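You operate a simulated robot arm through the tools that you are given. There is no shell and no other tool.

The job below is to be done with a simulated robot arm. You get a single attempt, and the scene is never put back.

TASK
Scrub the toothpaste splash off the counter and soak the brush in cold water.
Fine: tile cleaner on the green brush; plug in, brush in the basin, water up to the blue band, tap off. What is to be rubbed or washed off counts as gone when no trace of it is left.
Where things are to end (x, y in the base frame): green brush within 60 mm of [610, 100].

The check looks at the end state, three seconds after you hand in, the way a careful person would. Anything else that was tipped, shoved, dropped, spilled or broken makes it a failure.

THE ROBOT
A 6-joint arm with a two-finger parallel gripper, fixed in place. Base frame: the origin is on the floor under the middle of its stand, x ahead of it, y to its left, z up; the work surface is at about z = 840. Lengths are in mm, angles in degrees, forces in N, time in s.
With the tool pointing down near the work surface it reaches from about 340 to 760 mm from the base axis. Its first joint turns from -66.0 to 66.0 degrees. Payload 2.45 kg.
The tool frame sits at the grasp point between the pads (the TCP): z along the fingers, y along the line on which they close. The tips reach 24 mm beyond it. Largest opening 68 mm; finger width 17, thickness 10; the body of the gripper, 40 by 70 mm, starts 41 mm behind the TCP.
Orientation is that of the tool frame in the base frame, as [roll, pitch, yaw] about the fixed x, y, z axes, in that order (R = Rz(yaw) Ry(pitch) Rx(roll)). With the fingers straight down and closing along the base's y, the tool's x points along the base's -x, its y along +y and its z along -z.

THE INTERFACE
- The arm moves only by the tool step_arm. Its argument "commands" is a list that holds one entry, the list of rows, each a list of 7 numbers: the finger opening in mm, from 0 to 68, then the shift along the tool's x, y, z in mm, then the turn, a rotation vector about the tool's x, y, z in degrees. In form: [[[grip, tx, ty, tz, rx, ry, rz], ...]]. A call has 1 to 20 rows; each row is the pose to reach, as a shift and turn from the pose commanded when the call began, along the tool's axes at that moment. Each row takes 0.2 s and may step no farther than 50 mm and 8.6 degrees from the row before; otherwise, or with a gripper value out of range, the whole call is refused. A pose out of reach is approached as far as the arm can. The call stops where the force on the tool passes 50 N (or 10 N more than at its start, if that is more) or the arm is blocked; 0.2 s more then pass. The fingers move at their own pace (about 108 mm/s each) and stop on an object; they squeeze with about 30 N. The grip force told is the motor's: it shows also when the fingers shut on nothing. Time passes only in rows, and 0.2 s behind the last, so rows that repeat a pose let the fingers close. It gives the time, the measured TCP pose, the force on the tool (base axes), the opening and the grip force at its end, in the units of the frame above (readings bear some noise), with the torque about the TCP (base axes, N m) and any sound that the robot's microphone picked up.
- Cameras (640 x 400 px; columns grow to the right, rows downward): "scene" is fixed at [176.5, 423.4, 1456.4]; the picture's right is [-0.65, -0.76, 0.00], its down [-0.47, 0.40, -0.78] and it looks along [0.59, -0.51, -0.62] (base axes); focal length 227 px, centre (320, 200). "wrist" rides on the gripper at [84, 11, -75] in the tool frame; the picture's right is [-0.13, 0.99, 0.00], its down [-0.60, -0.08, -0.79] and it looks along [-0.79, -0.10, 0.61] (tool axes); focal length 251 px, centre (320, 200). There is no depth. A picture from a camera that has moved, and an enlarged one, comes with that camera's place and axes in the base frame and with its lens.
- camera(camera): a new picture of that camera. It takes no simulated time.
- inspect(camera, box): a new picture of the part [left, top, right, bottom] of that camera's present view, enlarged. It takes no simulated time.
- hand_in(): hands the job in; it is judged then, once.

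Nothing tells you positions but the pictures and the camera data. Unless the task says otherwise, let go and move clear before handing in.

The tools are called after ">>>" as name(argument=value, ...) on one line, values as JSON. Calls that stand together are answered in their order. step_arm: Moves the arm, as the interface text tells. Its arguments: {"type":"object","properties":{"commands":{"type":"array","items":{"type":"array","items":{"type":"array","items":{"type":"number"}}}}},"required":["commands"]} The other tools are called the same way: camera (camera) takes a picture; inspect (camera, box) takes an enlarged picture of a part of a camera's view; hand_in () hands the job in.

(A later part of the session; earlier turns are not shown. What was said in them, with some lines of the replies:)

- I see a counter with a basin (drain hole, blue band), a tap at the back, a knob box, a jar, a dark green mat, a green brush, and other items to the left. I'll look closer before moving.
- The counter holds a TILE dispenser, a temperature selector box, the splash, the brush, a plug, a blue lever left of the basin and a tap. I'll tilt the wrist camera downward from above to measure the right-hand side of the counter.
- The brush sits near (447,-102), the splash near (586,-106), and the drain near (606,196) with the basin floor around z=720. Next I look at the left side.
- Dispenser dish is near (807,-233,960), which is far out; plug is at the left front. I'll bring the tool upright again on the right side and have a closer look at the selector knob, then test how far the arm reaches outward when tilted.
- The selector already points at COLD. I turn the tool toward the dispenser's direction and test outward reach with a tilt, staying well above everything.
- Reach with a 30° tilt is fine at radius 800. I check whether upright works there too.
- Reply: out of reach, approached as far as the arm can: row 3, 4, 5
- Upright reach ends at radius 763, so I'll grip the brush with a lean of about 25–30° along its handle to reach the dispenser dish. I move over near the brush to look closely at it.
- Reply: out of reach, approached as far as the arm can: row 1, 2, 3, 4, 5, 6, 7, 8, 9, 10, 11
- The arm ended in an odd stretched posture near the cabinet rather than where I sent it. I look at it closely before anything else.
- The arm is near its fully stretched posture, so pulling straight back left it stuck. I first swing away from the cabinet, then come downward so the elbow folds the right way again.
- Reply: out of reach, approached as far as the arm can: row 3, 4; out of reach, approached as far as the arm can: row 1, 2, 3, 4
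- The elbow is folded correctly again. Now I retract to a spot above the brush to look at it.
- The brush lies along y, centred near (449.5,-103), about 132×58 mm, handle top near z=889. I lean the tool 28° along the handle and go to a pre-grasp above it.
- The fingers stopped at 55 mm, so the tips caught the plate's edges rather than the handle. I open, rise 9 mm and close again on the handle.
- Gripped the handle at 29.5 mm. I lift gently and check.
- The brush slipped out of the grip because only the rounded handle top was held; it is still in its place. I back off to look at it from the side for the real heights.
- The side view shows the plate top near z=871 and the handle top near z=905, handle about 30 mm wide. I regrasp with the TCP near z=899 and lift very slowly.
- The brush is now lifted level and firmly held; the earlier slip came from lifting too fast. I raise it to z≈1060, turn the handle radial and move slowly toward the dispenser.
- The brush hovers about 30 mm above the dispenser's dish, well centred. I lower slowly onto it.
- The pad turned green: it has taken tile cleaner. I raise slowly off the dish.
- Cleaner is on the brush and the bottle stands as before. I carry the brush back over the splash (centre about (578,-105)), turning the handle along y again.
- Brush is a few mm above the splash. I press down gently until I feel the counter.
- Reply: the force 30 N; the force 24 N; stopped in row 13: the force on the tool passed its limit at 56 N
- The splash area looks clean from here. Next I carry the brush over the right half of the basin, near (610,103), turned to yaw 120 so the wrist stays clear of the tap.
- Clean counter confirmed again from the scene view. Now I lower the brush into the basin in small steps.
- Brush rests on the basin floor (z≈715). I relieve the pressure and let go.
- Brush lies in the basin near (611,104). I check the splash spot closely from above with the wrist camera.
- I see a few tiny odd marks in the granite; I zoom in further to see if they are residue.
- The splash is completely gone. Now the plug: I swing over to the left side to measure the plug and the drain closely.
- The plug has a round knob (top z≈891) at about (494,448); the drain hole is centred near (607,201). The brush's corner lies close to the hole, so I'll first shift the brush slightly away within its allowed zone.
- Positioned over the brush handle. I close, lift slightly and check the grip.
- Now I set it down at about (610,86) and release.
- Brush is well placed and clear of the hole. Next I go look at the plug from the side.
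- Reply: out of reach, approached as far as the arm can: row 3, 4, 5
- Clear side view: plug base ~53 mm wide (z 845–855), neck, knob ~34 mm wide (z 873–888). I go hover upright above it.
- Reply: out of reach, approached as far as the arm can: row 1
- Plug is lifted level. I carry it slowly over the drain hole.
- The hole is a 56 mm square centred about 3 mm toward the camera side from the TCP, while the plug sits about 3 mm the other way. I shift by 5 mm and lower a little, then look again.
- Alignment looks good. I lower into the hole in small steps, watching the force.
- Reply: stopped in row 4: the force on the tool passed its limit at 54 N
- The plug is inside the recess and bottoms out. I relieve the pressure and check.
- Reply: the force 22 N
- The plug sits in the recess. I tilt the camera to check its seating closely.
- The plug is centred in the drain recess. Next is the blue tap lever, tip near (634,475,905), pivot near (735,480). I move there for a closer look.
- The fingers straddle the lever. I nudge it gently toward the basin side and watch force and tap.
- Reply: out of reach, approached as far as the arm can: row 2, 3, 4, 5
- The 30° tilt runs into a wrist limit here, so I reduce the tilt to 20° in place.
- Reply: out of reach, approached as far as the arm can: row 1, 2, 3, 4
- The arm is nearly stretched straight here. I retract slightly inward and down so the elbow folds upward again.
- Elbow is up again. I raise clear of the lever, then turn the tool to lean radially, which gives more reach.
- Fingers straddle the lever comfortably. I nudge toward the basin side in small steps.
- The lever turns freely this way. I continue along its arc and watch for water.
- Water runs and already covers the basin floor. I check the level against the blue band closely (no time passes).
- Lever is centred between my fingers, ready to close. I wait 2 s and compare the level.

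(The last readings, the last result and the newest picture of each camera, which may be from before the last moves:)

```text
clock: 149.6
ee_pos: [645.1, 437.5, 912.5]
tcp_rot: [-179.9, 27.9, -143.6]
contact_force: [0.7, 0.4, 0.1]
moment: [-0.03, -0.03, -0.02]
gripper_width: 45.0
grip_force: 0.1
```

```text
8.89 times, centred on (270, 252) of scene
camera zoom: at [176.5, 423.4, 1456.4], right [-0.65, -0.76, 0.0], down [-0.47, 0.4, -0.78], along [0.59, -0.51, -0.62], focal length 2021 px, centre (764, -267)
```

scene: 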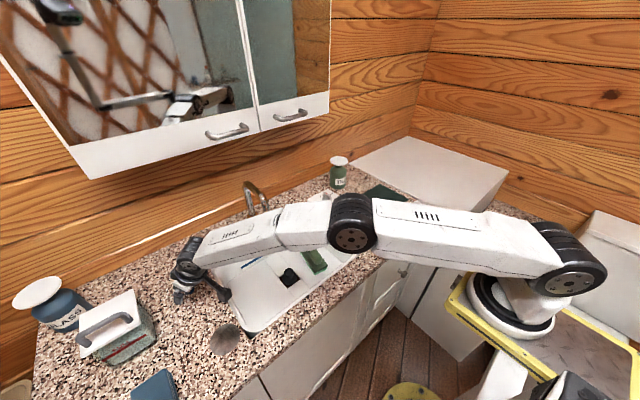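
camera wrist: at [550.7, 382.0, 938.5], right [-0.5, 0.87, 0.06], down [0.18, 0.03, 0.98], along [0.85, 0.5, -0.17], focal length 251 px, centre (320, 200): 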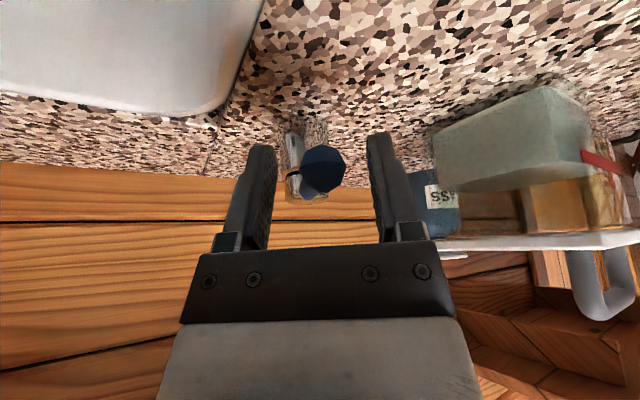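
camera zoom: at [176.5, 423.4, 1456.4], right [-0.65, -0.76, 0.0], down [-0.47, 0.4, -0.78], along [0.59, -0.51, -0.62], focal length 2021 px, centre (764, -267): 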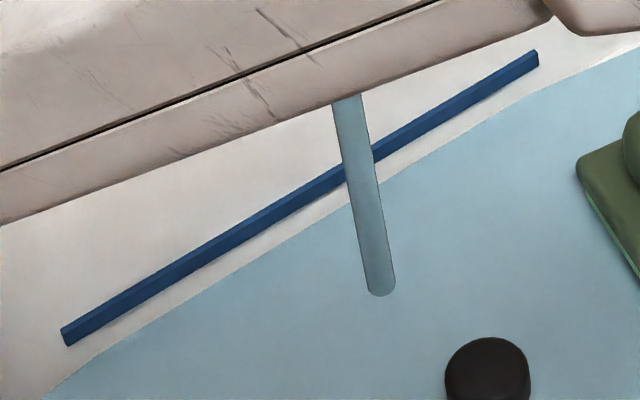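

The level rises about 0.8 mm/s, with roughly 18 mm still to go. I keep waiting, checking regularly.

>>> step_arm(commands=[[[45, 0, 0, 0, 0, 0, 0], [45, 0, 0, 0, 0, 0, 0], [45, 0, 0, 0, 0, 0, 0], [45, 0, 0, 0, 0, 0, 0], [45, 0, 0, 0, 0, 0, 0], [45, 0, 0, 0, 0, 0, 0], [45, 0, 0, 0, 0, 0, 0], [45, 0, 0, 0, 0, 0, 0], [45, 0, 0, 0, 0, 0, 0], [45, 0, 0, 0, 0, 0, 0], [45, 0, 0, 0, 0, 0, 0], [45, 0, 0, 0, 0, 0, 0], [45, 0, 0, 0, 0, 0, 0], [45, 0, 0, 0, 0, 0, 0], [45, 0, 0, 0, 0, 0, 0], [45, 0, 0, 0, 0, 0, 0], [45, 0, 0, 0, 0, 0, 0], [45, 0, 0, 0, 0, 0, 0], [45, 0, 0, 0, 0, 0, 0], [45, 0, 0, 0, 0, 0, 0]]])

>>> step_arm(commands=[[[45, 0, 0, 0, 0, 0, 0], [45, 0, 0, 0, 0, 0, 0], [45, 0, 0, 0, 0, 0, 0], [45, 0, 0, 0, 0, 0, 0], [45, 0, 0, 0, 0, 0, 0], [45, 0, 0, 0, 0, 0, 0], [45, 0, 0, 0, 0, 0, 0], [45, 0, 0, 0, 0, 0, 0], [45, 0, 0, 0, 0, 0, 0], [45, 0, 0, 0, 0, 0, 0]]])

>>> inspect(camera="scene", box=[240, 230, 300, 275])

>>> inspect(camera="scene", box=[200, 190, 380, 320])

```text
clock: 153.8
ee_pos: [646.1, 438.4, 913.3]
tcp_rot: [-179.9, 27.9, -143.5]
contact_force: [0.1, 0.2, 0.6]
moment: [-0.03, 0.03, 0.0]
gripper_width: 45.3
grip_force: 0.1
```

```text
clock: 156.0
ee_pos: [644.7, 437.8, 912.0]
tcp_rot: [-179.9, 27.9, -143.6]
contact_force: [-0.1, -0.3, 0.7]
moment: [-0.03, 0.01, -0.02]
gripper_width: 44.9
grip_force: 0.1
```

```text
8.89 times, centred on (270, 252) of scene
camera zoom: at [176.5, 423.4, 1456.4], right [-0.65, -0.76, 0.0], down [-0.47, 0.4, -0.78], along [0.59, -0.51, -0.62], focal length 2021 px, centre (764, -267)
```

zoom: 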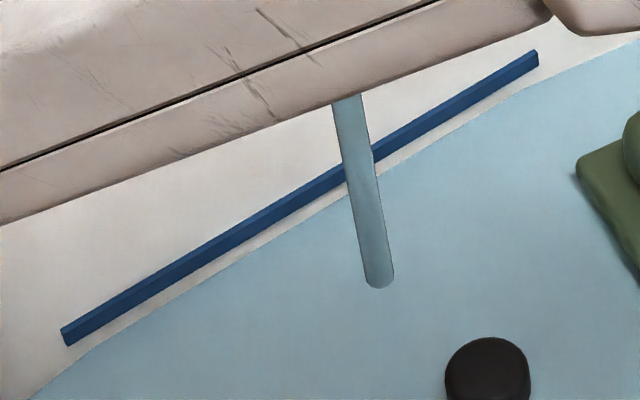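

```text
3.08 times, centred on (290, 255) of scene
camera zoom: at [176.5, 423.4, 1456.4], right [-0.65, -0.76, 0.0], down [-0.47, 0.4, -0.78], along [0.59, -0.51, -0.62], focal length 700 px, centre (412, 31)
```

zoom: 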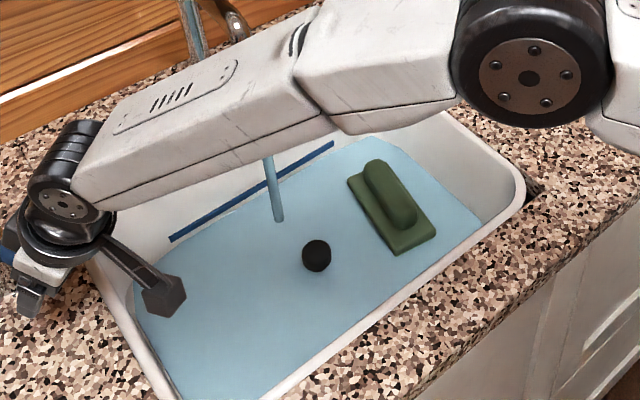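

>>> step_arm(commands=[[[45, 0, 0, 0, 0, 0, 0], [45, 0, 0, 0, 0, 0, 0], [45, 0, 0, 0, 0, 0, 0], [45, 0, 0, 0, 0, 0, 0], [45, 0, 0, 0, 0, 0, 0], [45, 0, 0, 0, 0, 0, 0], [45, 0, 0, 0, 0, 0, 0], [45, 0, 0, 0, 0, 0, 0], [45, 0, 0, 0, 0, 0, 0], [45, 0, 0, 0, 0, 0, 0], [45, 0, 0, 0, 0, 0, 0], [45, 0, 0, 0, 0, 0, 0], [45, 0, 0, 0, 0, 0, 0], [45, 0, 0, 0, 0, 0, 0], [45, 0, 0, 0, 0, 0, 0], [45, 0, 0, 0, 0, 0, 0], [45, 0, 0, 0, 0, 0, 0], [45, 0, 0, 0, 0, 0, 0], [45, 0, 0, 0, 0, 0, 0], [45, 0, 0, 0, 0, 0, 0]]])

>>> inspect(camera="scene", box=[240, 230, 300, 275])

>>> inspect(camera="scene", box=[240, 245, 270, 270])

```text
clock: 160.2
ee_pos: [645.4, 437.2, 912.6]
tcp_rot: [-179.9, 27.9, -143.6]
contact_force: [-0.3, -0.7, -1.1]
moment: [-0.01, 0.05, 0.0]
gripper_width: 45.0
grip_force: 0.1
```

```text
8.89 times, centred on (270, 252) of scene
camera zoom: at [176.5, 423.4, 1456.4], right [-0.65, -0.76, 0.0], down [-0.47, 0.4, -0.78], along [0.59, -0.51, -0.62], focal length 2021 px, centre (764, -267)
```

zoom: 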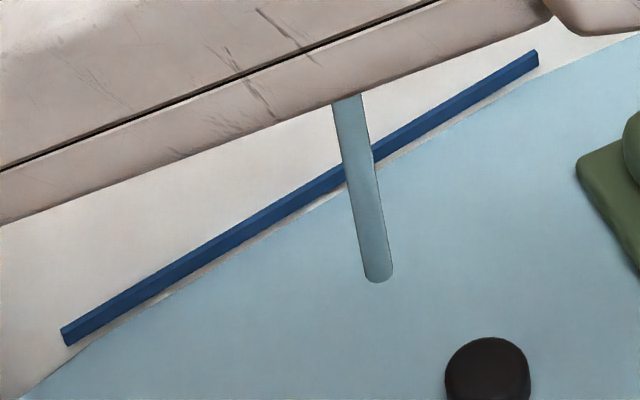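

```text
16.00 times, centred on (255, 258) of scene
camera zoom: at [176.5, 423.4, 1456.4], right [-0.65, -0.76, 0.0], down [-0.47, 0.4, -0.78], along [0.59, -0.51, -0.62], focal length 3638 px, centre (1360, -720)
```

zoom: 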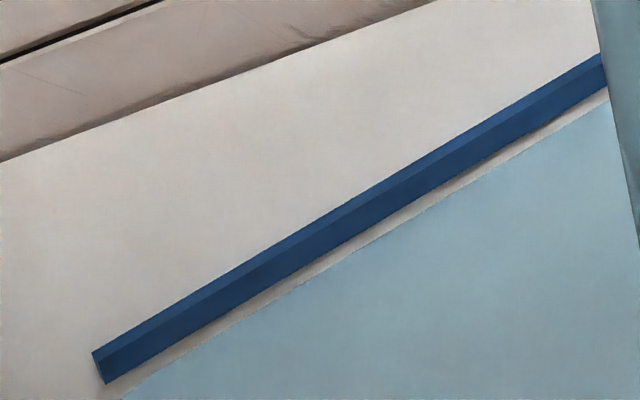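

>>> step_arm(commands=[[[45, 0, 0, 0, 0, 0, 0], [45, 0, 0, 0, 0, 0, 0], [45, 0, 0, 0, 0, 0, 0], [45, 0, 0, 0, 0, 0, 0], [45, 0, 0, 0, 0, 0, 0], [45, 0, 0, 0, 0, 0, 0], [45, 0, 0, 0, 0, 0, 0], [45, 0, 0, 0, 0, 0, 0], [45, 0, 0, 0, 0, 0, 0], [45, 0, 0, 0, 0, 0, 0], [45, 0, 0, 0, 0, 0, 0], [45, 0, 0, 0, 0, 0, 0], [45, 0, 0, 0, 0, 0, 0], [45, 0, 0, 0, 0, 0, 0], [45, 0, 0, 0, 0, 0, 0], [45, 0, 0, 0, 0, 0, 0], [45, 0, 0, 0, 0, 0, 0], [45, 0, 0, 0, 0, 0, 0], [45, 0, 0, 0, 0, 0, 0], [45, 0, 0, 0, 0, 0, 0]]])

>>> inspect(camera="scene", box=[240, 245, 270, 270])

>>> inspect(camera="scene", box=[200, 190, 380, 320])

```text
clock: 164.4
ee_pos: [645.5, 437.6, 912.5]
tcp_rot: [-179.9, 27.9, -143.6]
contact_force: [-0.3, -0.2, 0.0]
moment: [0.0, -0.03, -0.02]
gripper_width: 45.2
grip_force: 0.1
```

```text
16.00 times, centred on (255, 258) of scene
camera zoom: at [176.5, 423.4, 1456.4], right [-0.65, -0.76, 0.0], down [-0.47, 0.4, -0.78], along [0.59, -0.51, -0.62], focal length 3638 px, centre (1360, -720)
```

zoom: 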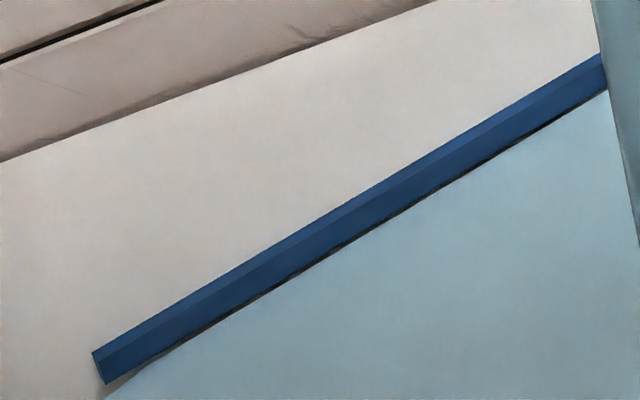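

```text
3.08 times, centred on (290, 255) of scene
camera zoom: at [176.5, 423.4, 1456.4], right [-0.65, -0.76, 0.0], down [-0.47, 0.4, -0.78], along [0.59, -0.51, -0.62], focal length 700 px, centre (412, 31)
```

zoom: 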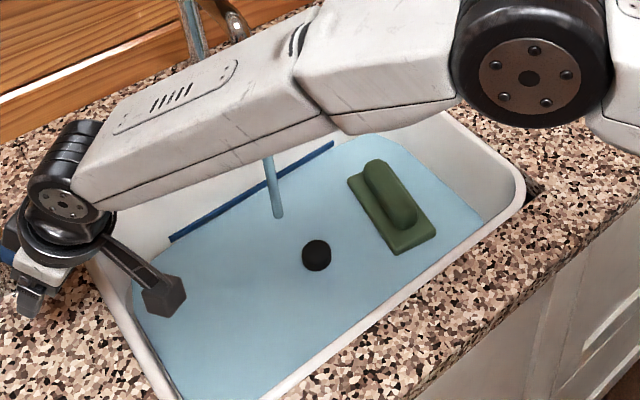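

>>> step_arm(commands=[[[45, 0, 0, 0, 0, 0, 0], [45, 0, 0, 0, 0, 0, 0], [45, 0, 0, 0, 0, 0, 0], [45, 0, 0, 0, 0, 0, 0], [45, 0, 0, 0, 0, 0, 0], [45, 0, 0, 0, 0, 0, 0], [45, 0, 0, 0, 0, 0, 0], [45, 0, 0, 0, 0, 0, 0], [45, 0, 0, 0, 0, 0, 0], [45, 0, 0, 0, 0, 0, 0], [45, 0, 0, 0, 0, 0, 0], [45, 0, 0, 0, 0, 0, 0], [45, 0, 0, 0, 0, 0, 0], [45, 0, 0, 0, 0, 0, 0], [45, 0, 0, 0, 0, 0, 0], [45, 0, 0, 0, 0, 0, 0], [45, 0, 0, 0, 0, 0, 0], [45, 0, 0, 0, 0, 0, 0], [45, 0, 0, 0, 0, 0, 0], [45, 0, 0, 0, 0, 0, 0]]])

>>> inspect(camera="scene", box=[240, 245, 270, 270])

>>> camera(camera="wrist")

```text
clock: 168.6
ee_pos: [645.3, 437.1, 913.3]
tcp_rot: [-179.9, 27.9, -143.6]
contact_force: [-1.1, 0.0, 0.0]
moment: [0.01, -0.01, 0.0]
gripper_width: 44.9
grip_force: 0.1
```

```text
16.00 times, centred on (255, 258) of scene
camera zoom: at [176.5, 423.4, 1456.4], right [-0.65, -0.76, 0.0], down [-0.47, 0.4, -0.78], along [0.59, -0.51, -0.62], focal length 3638 px, centre (1360, -720)
```

zoom: 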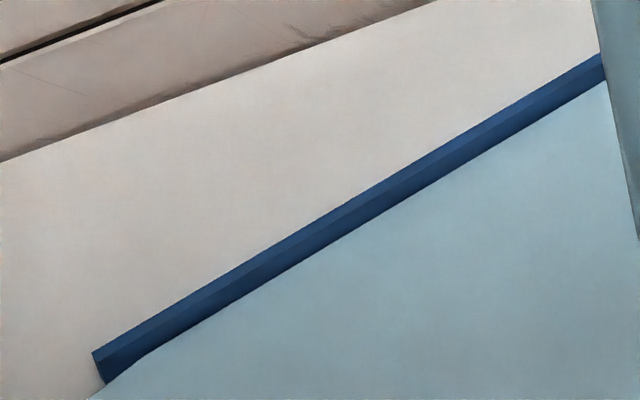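

```text
taken
camera wrist: at [550.7, 381.9, 938.5], right [-0.5, 0.87, 0.06], down [0.18, 0.03, 0.98], along [0.85, 0.5, -0.17], focal length 251 px, centre (320, 200)
```

wrist: 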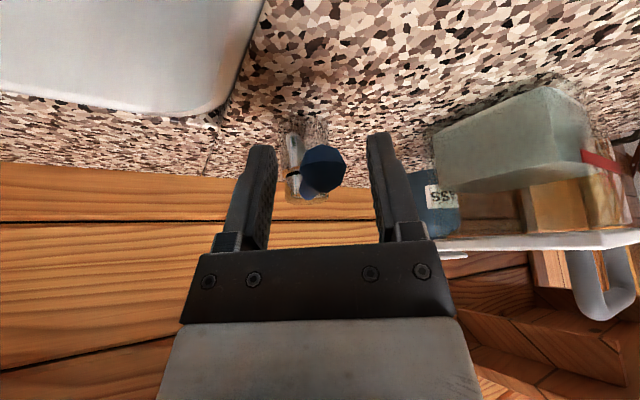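

The level is now inside the band. I close the tap by swinging the lever back.

>>> step_arm(commands=[[[45, -5.2, 8, 2.8, 0, 0, 0], [45, -10.5, 16.1, 5.6, 0, 0, 0], [45, -15.7, 24.1, 8.3, 0, 0, 0], [45, -19.9, 30.6, 10.6, 0, 0, 0], [45, -21.5, 33, 11.4, 0, 0, 0]]])

>>> inspect(camera="scene", box=[200, 190, 380, 320])

>>> camera(camera="wrist")

```text
clock: 169.8
ee_pos: [644.5, 478.5, 912.7]
tcp_rot: [-179.9, 27.8, -143.7]
contact_force: [-2.3, -4.7, -1.7]
moment: [-0.09, -0.02, -0.19]
gripper_width: 47.4
grip_force: 1.4
```

```text
3.08 times, centred on (290, 255) of scene
camera zoom: at [176.5, 423.3, 1456.4], right [-0.65, -0.76, 0.0], down [-0.47, 0.4, -0.78], along [0.59, -0.51, -0.62], focal length 700 px, centre (412, 31)
```

zoom: 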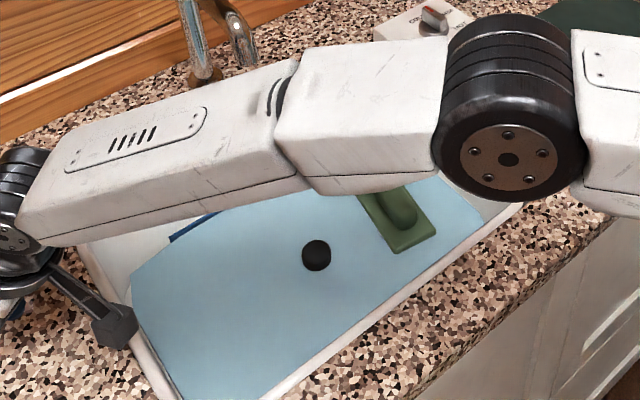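

```text
taken
camera wrist: at [550.8, 422.0, 938.7], right [-0.49, 0.87, 0.06], down [0.18, 0.04, 0.98], along [0.85, 0.5, -0.17], focal length 251 px, centre (320, 200)
```

wrist: 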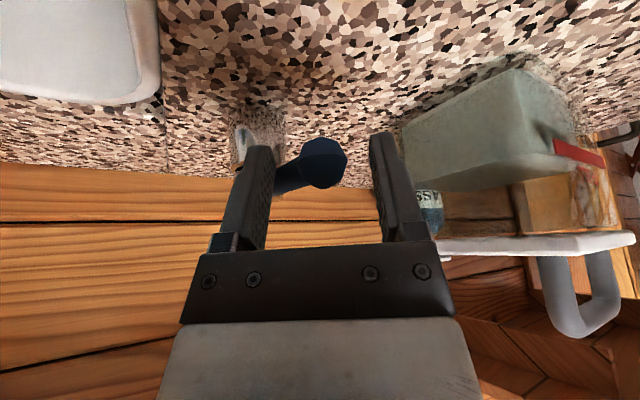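

>>> step_arm(commands=[[[45, -0.8, 1.2, 0.4, 0, 0, 0], [45, -0.8, 1.2, 0.4, 0, 0, 0]]])

>>> inspect(camera="scene", box=[220, 180, 310, 290])

```text
clock: 170.4
ee_pos: [645.7, 479.7, 912.2]
tcp_rot: [-179.9, 27.7, -143.7]
contact_force: [-4.3, -11.4, -1.6]
moment: [-0.1, 0.04, -0.36]
gripper_width: 49.8
grip_force: 3.0
```

```text
3.64 times, centred on (265, 235) of scene
camera zoom: at [176.4, 423.1, 1456.5], right [-0.65, -0.76, 0.0], down [-0.47, 0.4, -0.78], along [0.6, -0.51, -0.62], focal length 827 px, centre (520, 73)
```

zoom: 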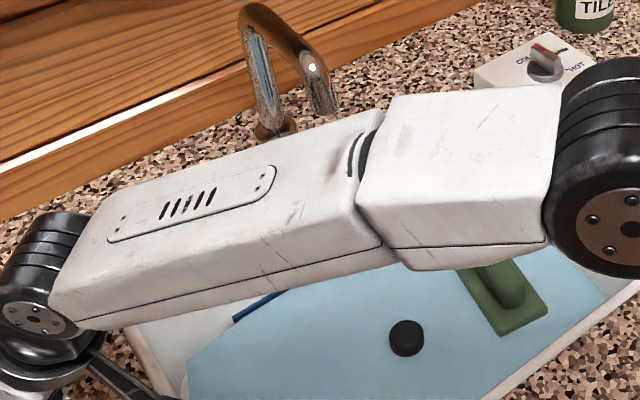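

Lever is firmly at its closed stop. I back off and rise clear of it.

>>> step_arm(commands=[[[50, 2.1, -3.2, -1.1, 0, 0, 0], [55, 4.7, -7.2, -2.5, 0, 0, 0], [60, -4.7, -7.2, -20.2, 0, 0, 0], [60, -16.4, -7.2, -42.2, 0, 0, 0], [60, -28.2, -7.2, -64.3, 0, 0, 0], [60, -28.2, -7.2, -64.3, 0, 0, 0]]])

>>> camera(camera="wrist")

>>> camera(camera="scene")

```text
clock: 171.8
ee_pos: [644.7, 474.3, 982.7]
tcp_rot: [-180.0, 27.9, -143.6]
contact_force: [0.2, -0.5, -0.2]
moment: [0.03, -0.01, 0.01]
gripper_width: 60.1
grip_force: 0.0
```

```text
taken
camera wrist: at [549.9, 417.2, 1008.8], right [-0.5, 0.87, 0.06], down [0.18, 0.03, 0.98], along [0.85, 0.5, -0.17], focal length 251 px, centre (320, 200)
```

wrist: 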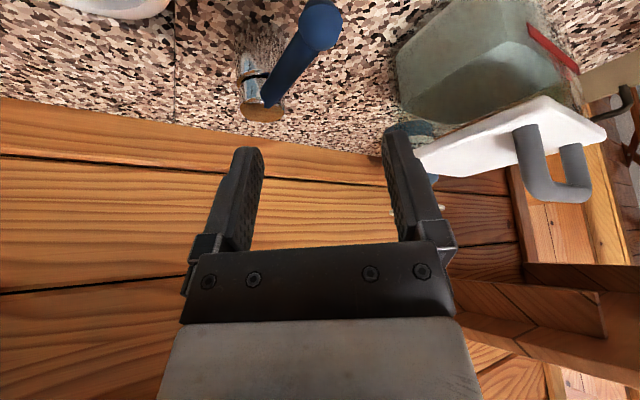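

```text
taken
```

scene: 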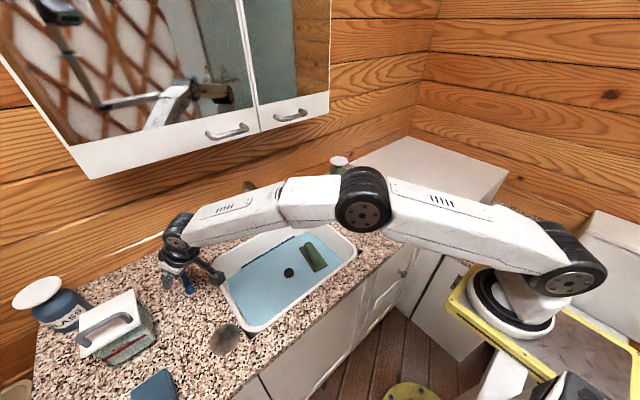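

>>> step_arm(commands=[[[60, 24.5, 0, -31.2, 0, 4.6, 0], [60, 49, 0, -62.5, 0, 9.3, 0], [60, 73.4, 0, -93.7, 0, 14, 0], [60, 97.8, 0, -125, 0, 18.6, 0], [60, 122, 0, -156, 0, 23.3, 0], [60, 146.7, 0, -187.4, 0, 27.9, 0], [60, 146.7, 0, -187.4, 0, 27.9, 0]]])

>>> camera(camera="scene")

>>> camera(camera="wrist")

```text
clock: 173.4
ee_pos: [469.5, 342.9, 1080.2]
tcp_rot: [-179.9, -0.2, -143.7]
contact_force: [0.2, -0.1, -0.1]
moment: [-0.02, 0.0, -0.03]
gripper_width: 60.0
grip_force: 0.0
```

```text
taken
```

scene: 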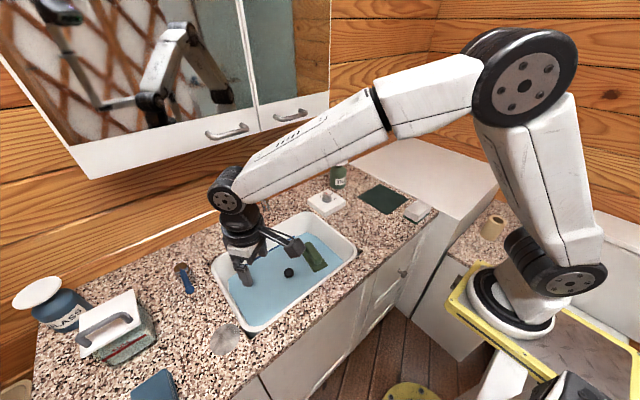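

```text
taken
camera wrist: at [396.0, 302.5, 1155.6], right [-0.48, 0.88, 0.0], down [0.53, 0.3, 0.79], along [0.69, 0.38, -0.61], focal length 251 px, centre (320, 200)
```

wrist: 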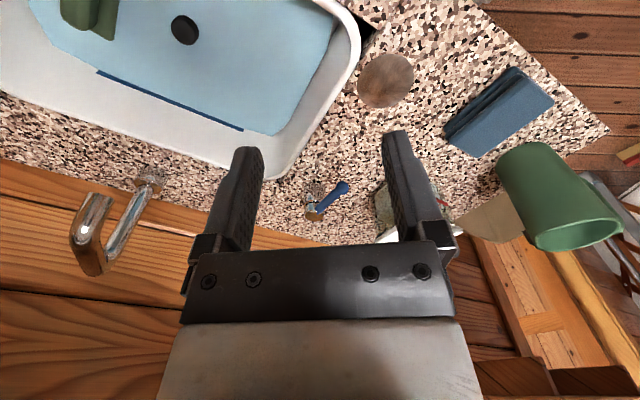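

>>> step_arm(commands=[[[60, 22.9, -32.8, -10, 0, 0, 3.6], [60, 45.7, -65.7, -20, 0, 0, 7.2], [60, 68.6, -98.5, -30, 0, 0, 10.8], [60, 91.5, -131.3, -40, 0, 0, 14.4], [60, 114.4, -164.2, -50, 0, 0, 18], [60, 137.2, -197, -60, 0, 0, 21.6], [60, 160, -229.8, -60, 0, 0, 25.2], [60, 183, -262.6, -60, 0, 0, 28.8], [60, 205.8, -295.5, -60, 0, 0, 32.4], [60, 228.7, -328.3, -60, 0, 0, 36], [60, 228.7, -328.3, -60, 0, 0, 36]]])

>>> camera(camera="scene")

>>> inspect(camera="scene", box=[200, 170, 370, 340])

>>> inspect(camera="scene", box=[240, 245, 270, 270])

```text
clock: 175.8
ee_pos: [481.8, -58.3, 1140.5]
tcp_rot: [-179.9, 0.0, -179.7]
contact_force: [-0.7, 0.3, 0.1]
moment: [-0.02, -0.01, 0.02]
gripper_width: 60.2
grip_force: 0.2
```

```text
taken
```

scene: 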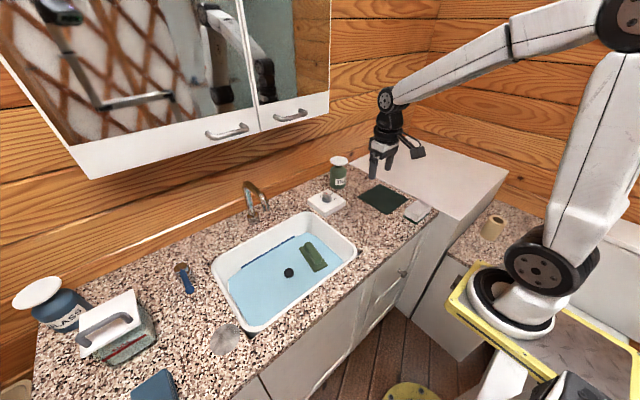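

```text
2.35 times, centred on (285, 255) of scene
camera zoom: at [176.5, 423.4, 1456.4], right [-0.65, -0.76, 0.0], down [-0.47, 0.4, -0.78], along [0.59, -0.51, -0.62], focal length 535 px, centre (402, 71)
```

zoom: 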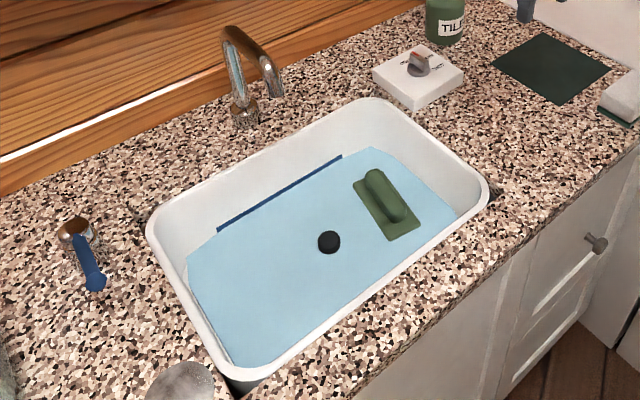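

```text
16.00 times, centred on (255, 258) of scene
camera zoom: at [176.5, 423.4, 1456.4], right [-0.65, -0.76, 0.0], down [-0.47, 0.4, -0.78], along [0.59, -0.51, -0.62], focal length 3638 px, centre (1360, -720)
```

zoom: 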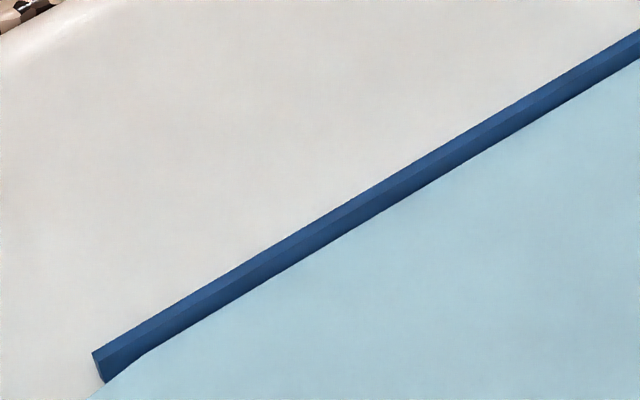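

Tap is off and the water stands within the blue band. I wait a few seconds to see that the level holds, and check the rest of the counter.

>>> step_arm(commands=[[[60, 0, 0, 0, 0, 0, 0], [60, 0, 0, 0, 0, 0, 0], [60, 0, 0, 0, 0, 0, 0], [60, 0, 0, 0, 0, 0, 0], [60, 0, 0, 0, 0, 0, 0], [60, 0, 0, 0, 0, 0, 0], [60, 0, 0, 0, 0, 0, 0], [60, 0, 0, 0, 0, 0, 0], [60, 0, 0, 0, 0, 0, 0], [60, 0, 0, 0, 0, 0, 0], [60, 0, 0, 0, 0, 0, 0], [60, 0, 0, 0, 0, 0, 0], [60, 0, 0, 0, 0, 0, 0], [60, 0, 0, 0, 0, 0, 0], [60, 0, 0, 0, 0, 0, 0], [60, 0, 0, 0, 0, 0, 0], [60, 0, 0, 0, 0, 0, 0], [60, 0, 0, 0, 0, 0, 0], [60, 0, 0, 0, 0, 0, 0], [60, 0, 0, 0, 0, 0, 0]]])

>>> inspect(camera="scene", box=[240, 245, 270, 270])

>>> inspect(camera="scene", box=[300, 150, 450, 260])

>>> inspect(camera="scene", box=[0, 240, 260, 400])

>>> inspect(camera="scene", box=[235, 170, 285, 230])

>>> camera(camera="wrist")

```text
clock: 180.0
ee_pos: [481.3, -57.2, 1140.1]
tcp_rot: [-179.9, -0.1, -179.7]
contact_force: [0.4, -0.6, 0.3]
moment: [0.02, -0.01, -0.02]
gripper_width: 60.0
grip_force: 0.0
```

```text
16.00 times, centred on (255, 258) of scene
camera zoom: at [176.5, 423.4, 1456.4], right [-0.65, -0.76, 0.0], down [-0.47, 0.4, -0.78], along [0.59, -0.51, -0.62], focal length 3638 px, centre (1360, -720)
```

zoom: 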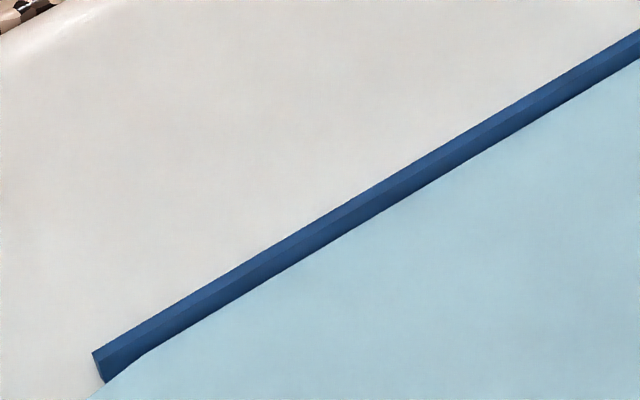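

```text
3.64 times, centred on (375, 205) of scene
camera zoom: at [176.5, 423.4, 1456.4], right [-0.65, -0.76, 0.0], down [-0.47, 0.4, -0.78], along [0.59, -0.51, -0.62], focal length 827 px, centre (120, 182)
```

zoom: 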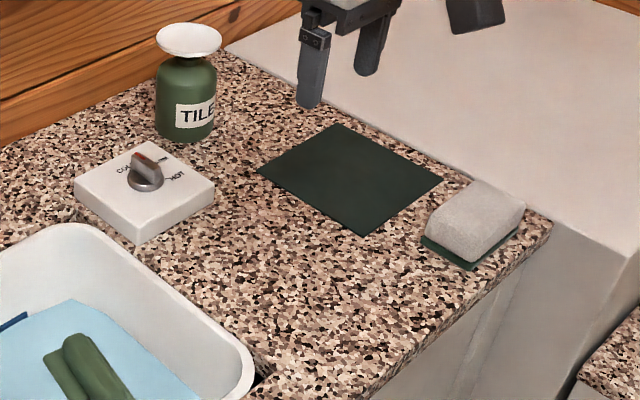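

```text
2.46 times, centred on (130, 320) of scene
camera zoom: at [176.5, 423.4, 1456.4], right [-0.65, -0.76, 0.0], down [-0.47, 0.4, -0.78], along [0.59, -0.51, -0.62], focal length 560 px, centre (788, -95)
```

zoom: 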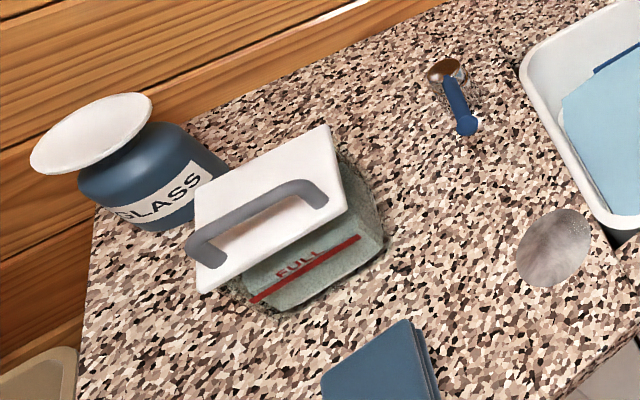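

```text
6.67 times, centred on (260, 200) of scene
camera zoom: at [176.5, 423.4, 1456.4], right [-0.65, -0.76, 0.0], down [-0.47, 0.4, -0.78], along [0.59, -0.51, -0.62], focal length 1516 px, centre (720, 200)
```

zoom: 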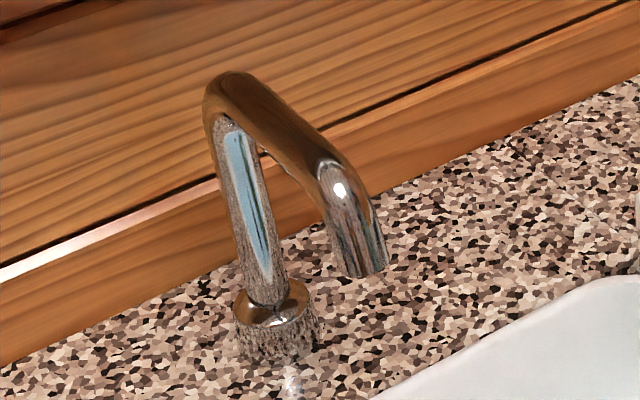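

```text
taken
camera wrist: at [397.4, -47.3, 1214.0], right [0.12, 0.99, 0.0], down [0.6, -0.07, 0.79], along [0.79, -0.1, -0.61], focal length 251 px, centre (320, 200)
```

wrist: 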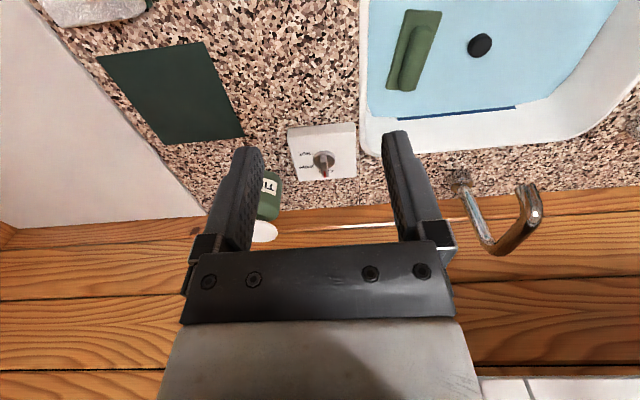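

The level holds steady at mid-band with no stream from the tap and the selector on COLD. The plug is in and the brush lies submerged near (610,87). The counter is clean and everything else is in place, so I hand in.

>>> hand_in()

```text
The job is handed in.
```

The toothpaste splash is scrubbed off the counter and the green brush is soaking in cold water in the basin. I've handed the job in, and I don't have the check's result.

- **Splash:** I loaded the brush with tile cleaner and scrubbed the spot. Close-up pictures afterwards showed only clean granite.
- **Brush:** it lies on the basin floor at about (610, 87), some 13 mm from the target.
- **Water:** the plug sits in the drain and the selector is on COLD. The water stands about halfway up the blue band, and the level held for the last few seconds I watched. The tap lever is back at its closed stop and nothing is running.
- **Everything else:** the other items on the counter look as they did at the start. The gripper is open and the arm is clear.

Two things went off plan. My first lift of the brush was too fast and it slipped, but it stayed where it was and I picked it up again slowly. The arm also stretched out straight twice, once near the cabinet, and I saw no sign that it touched anything.
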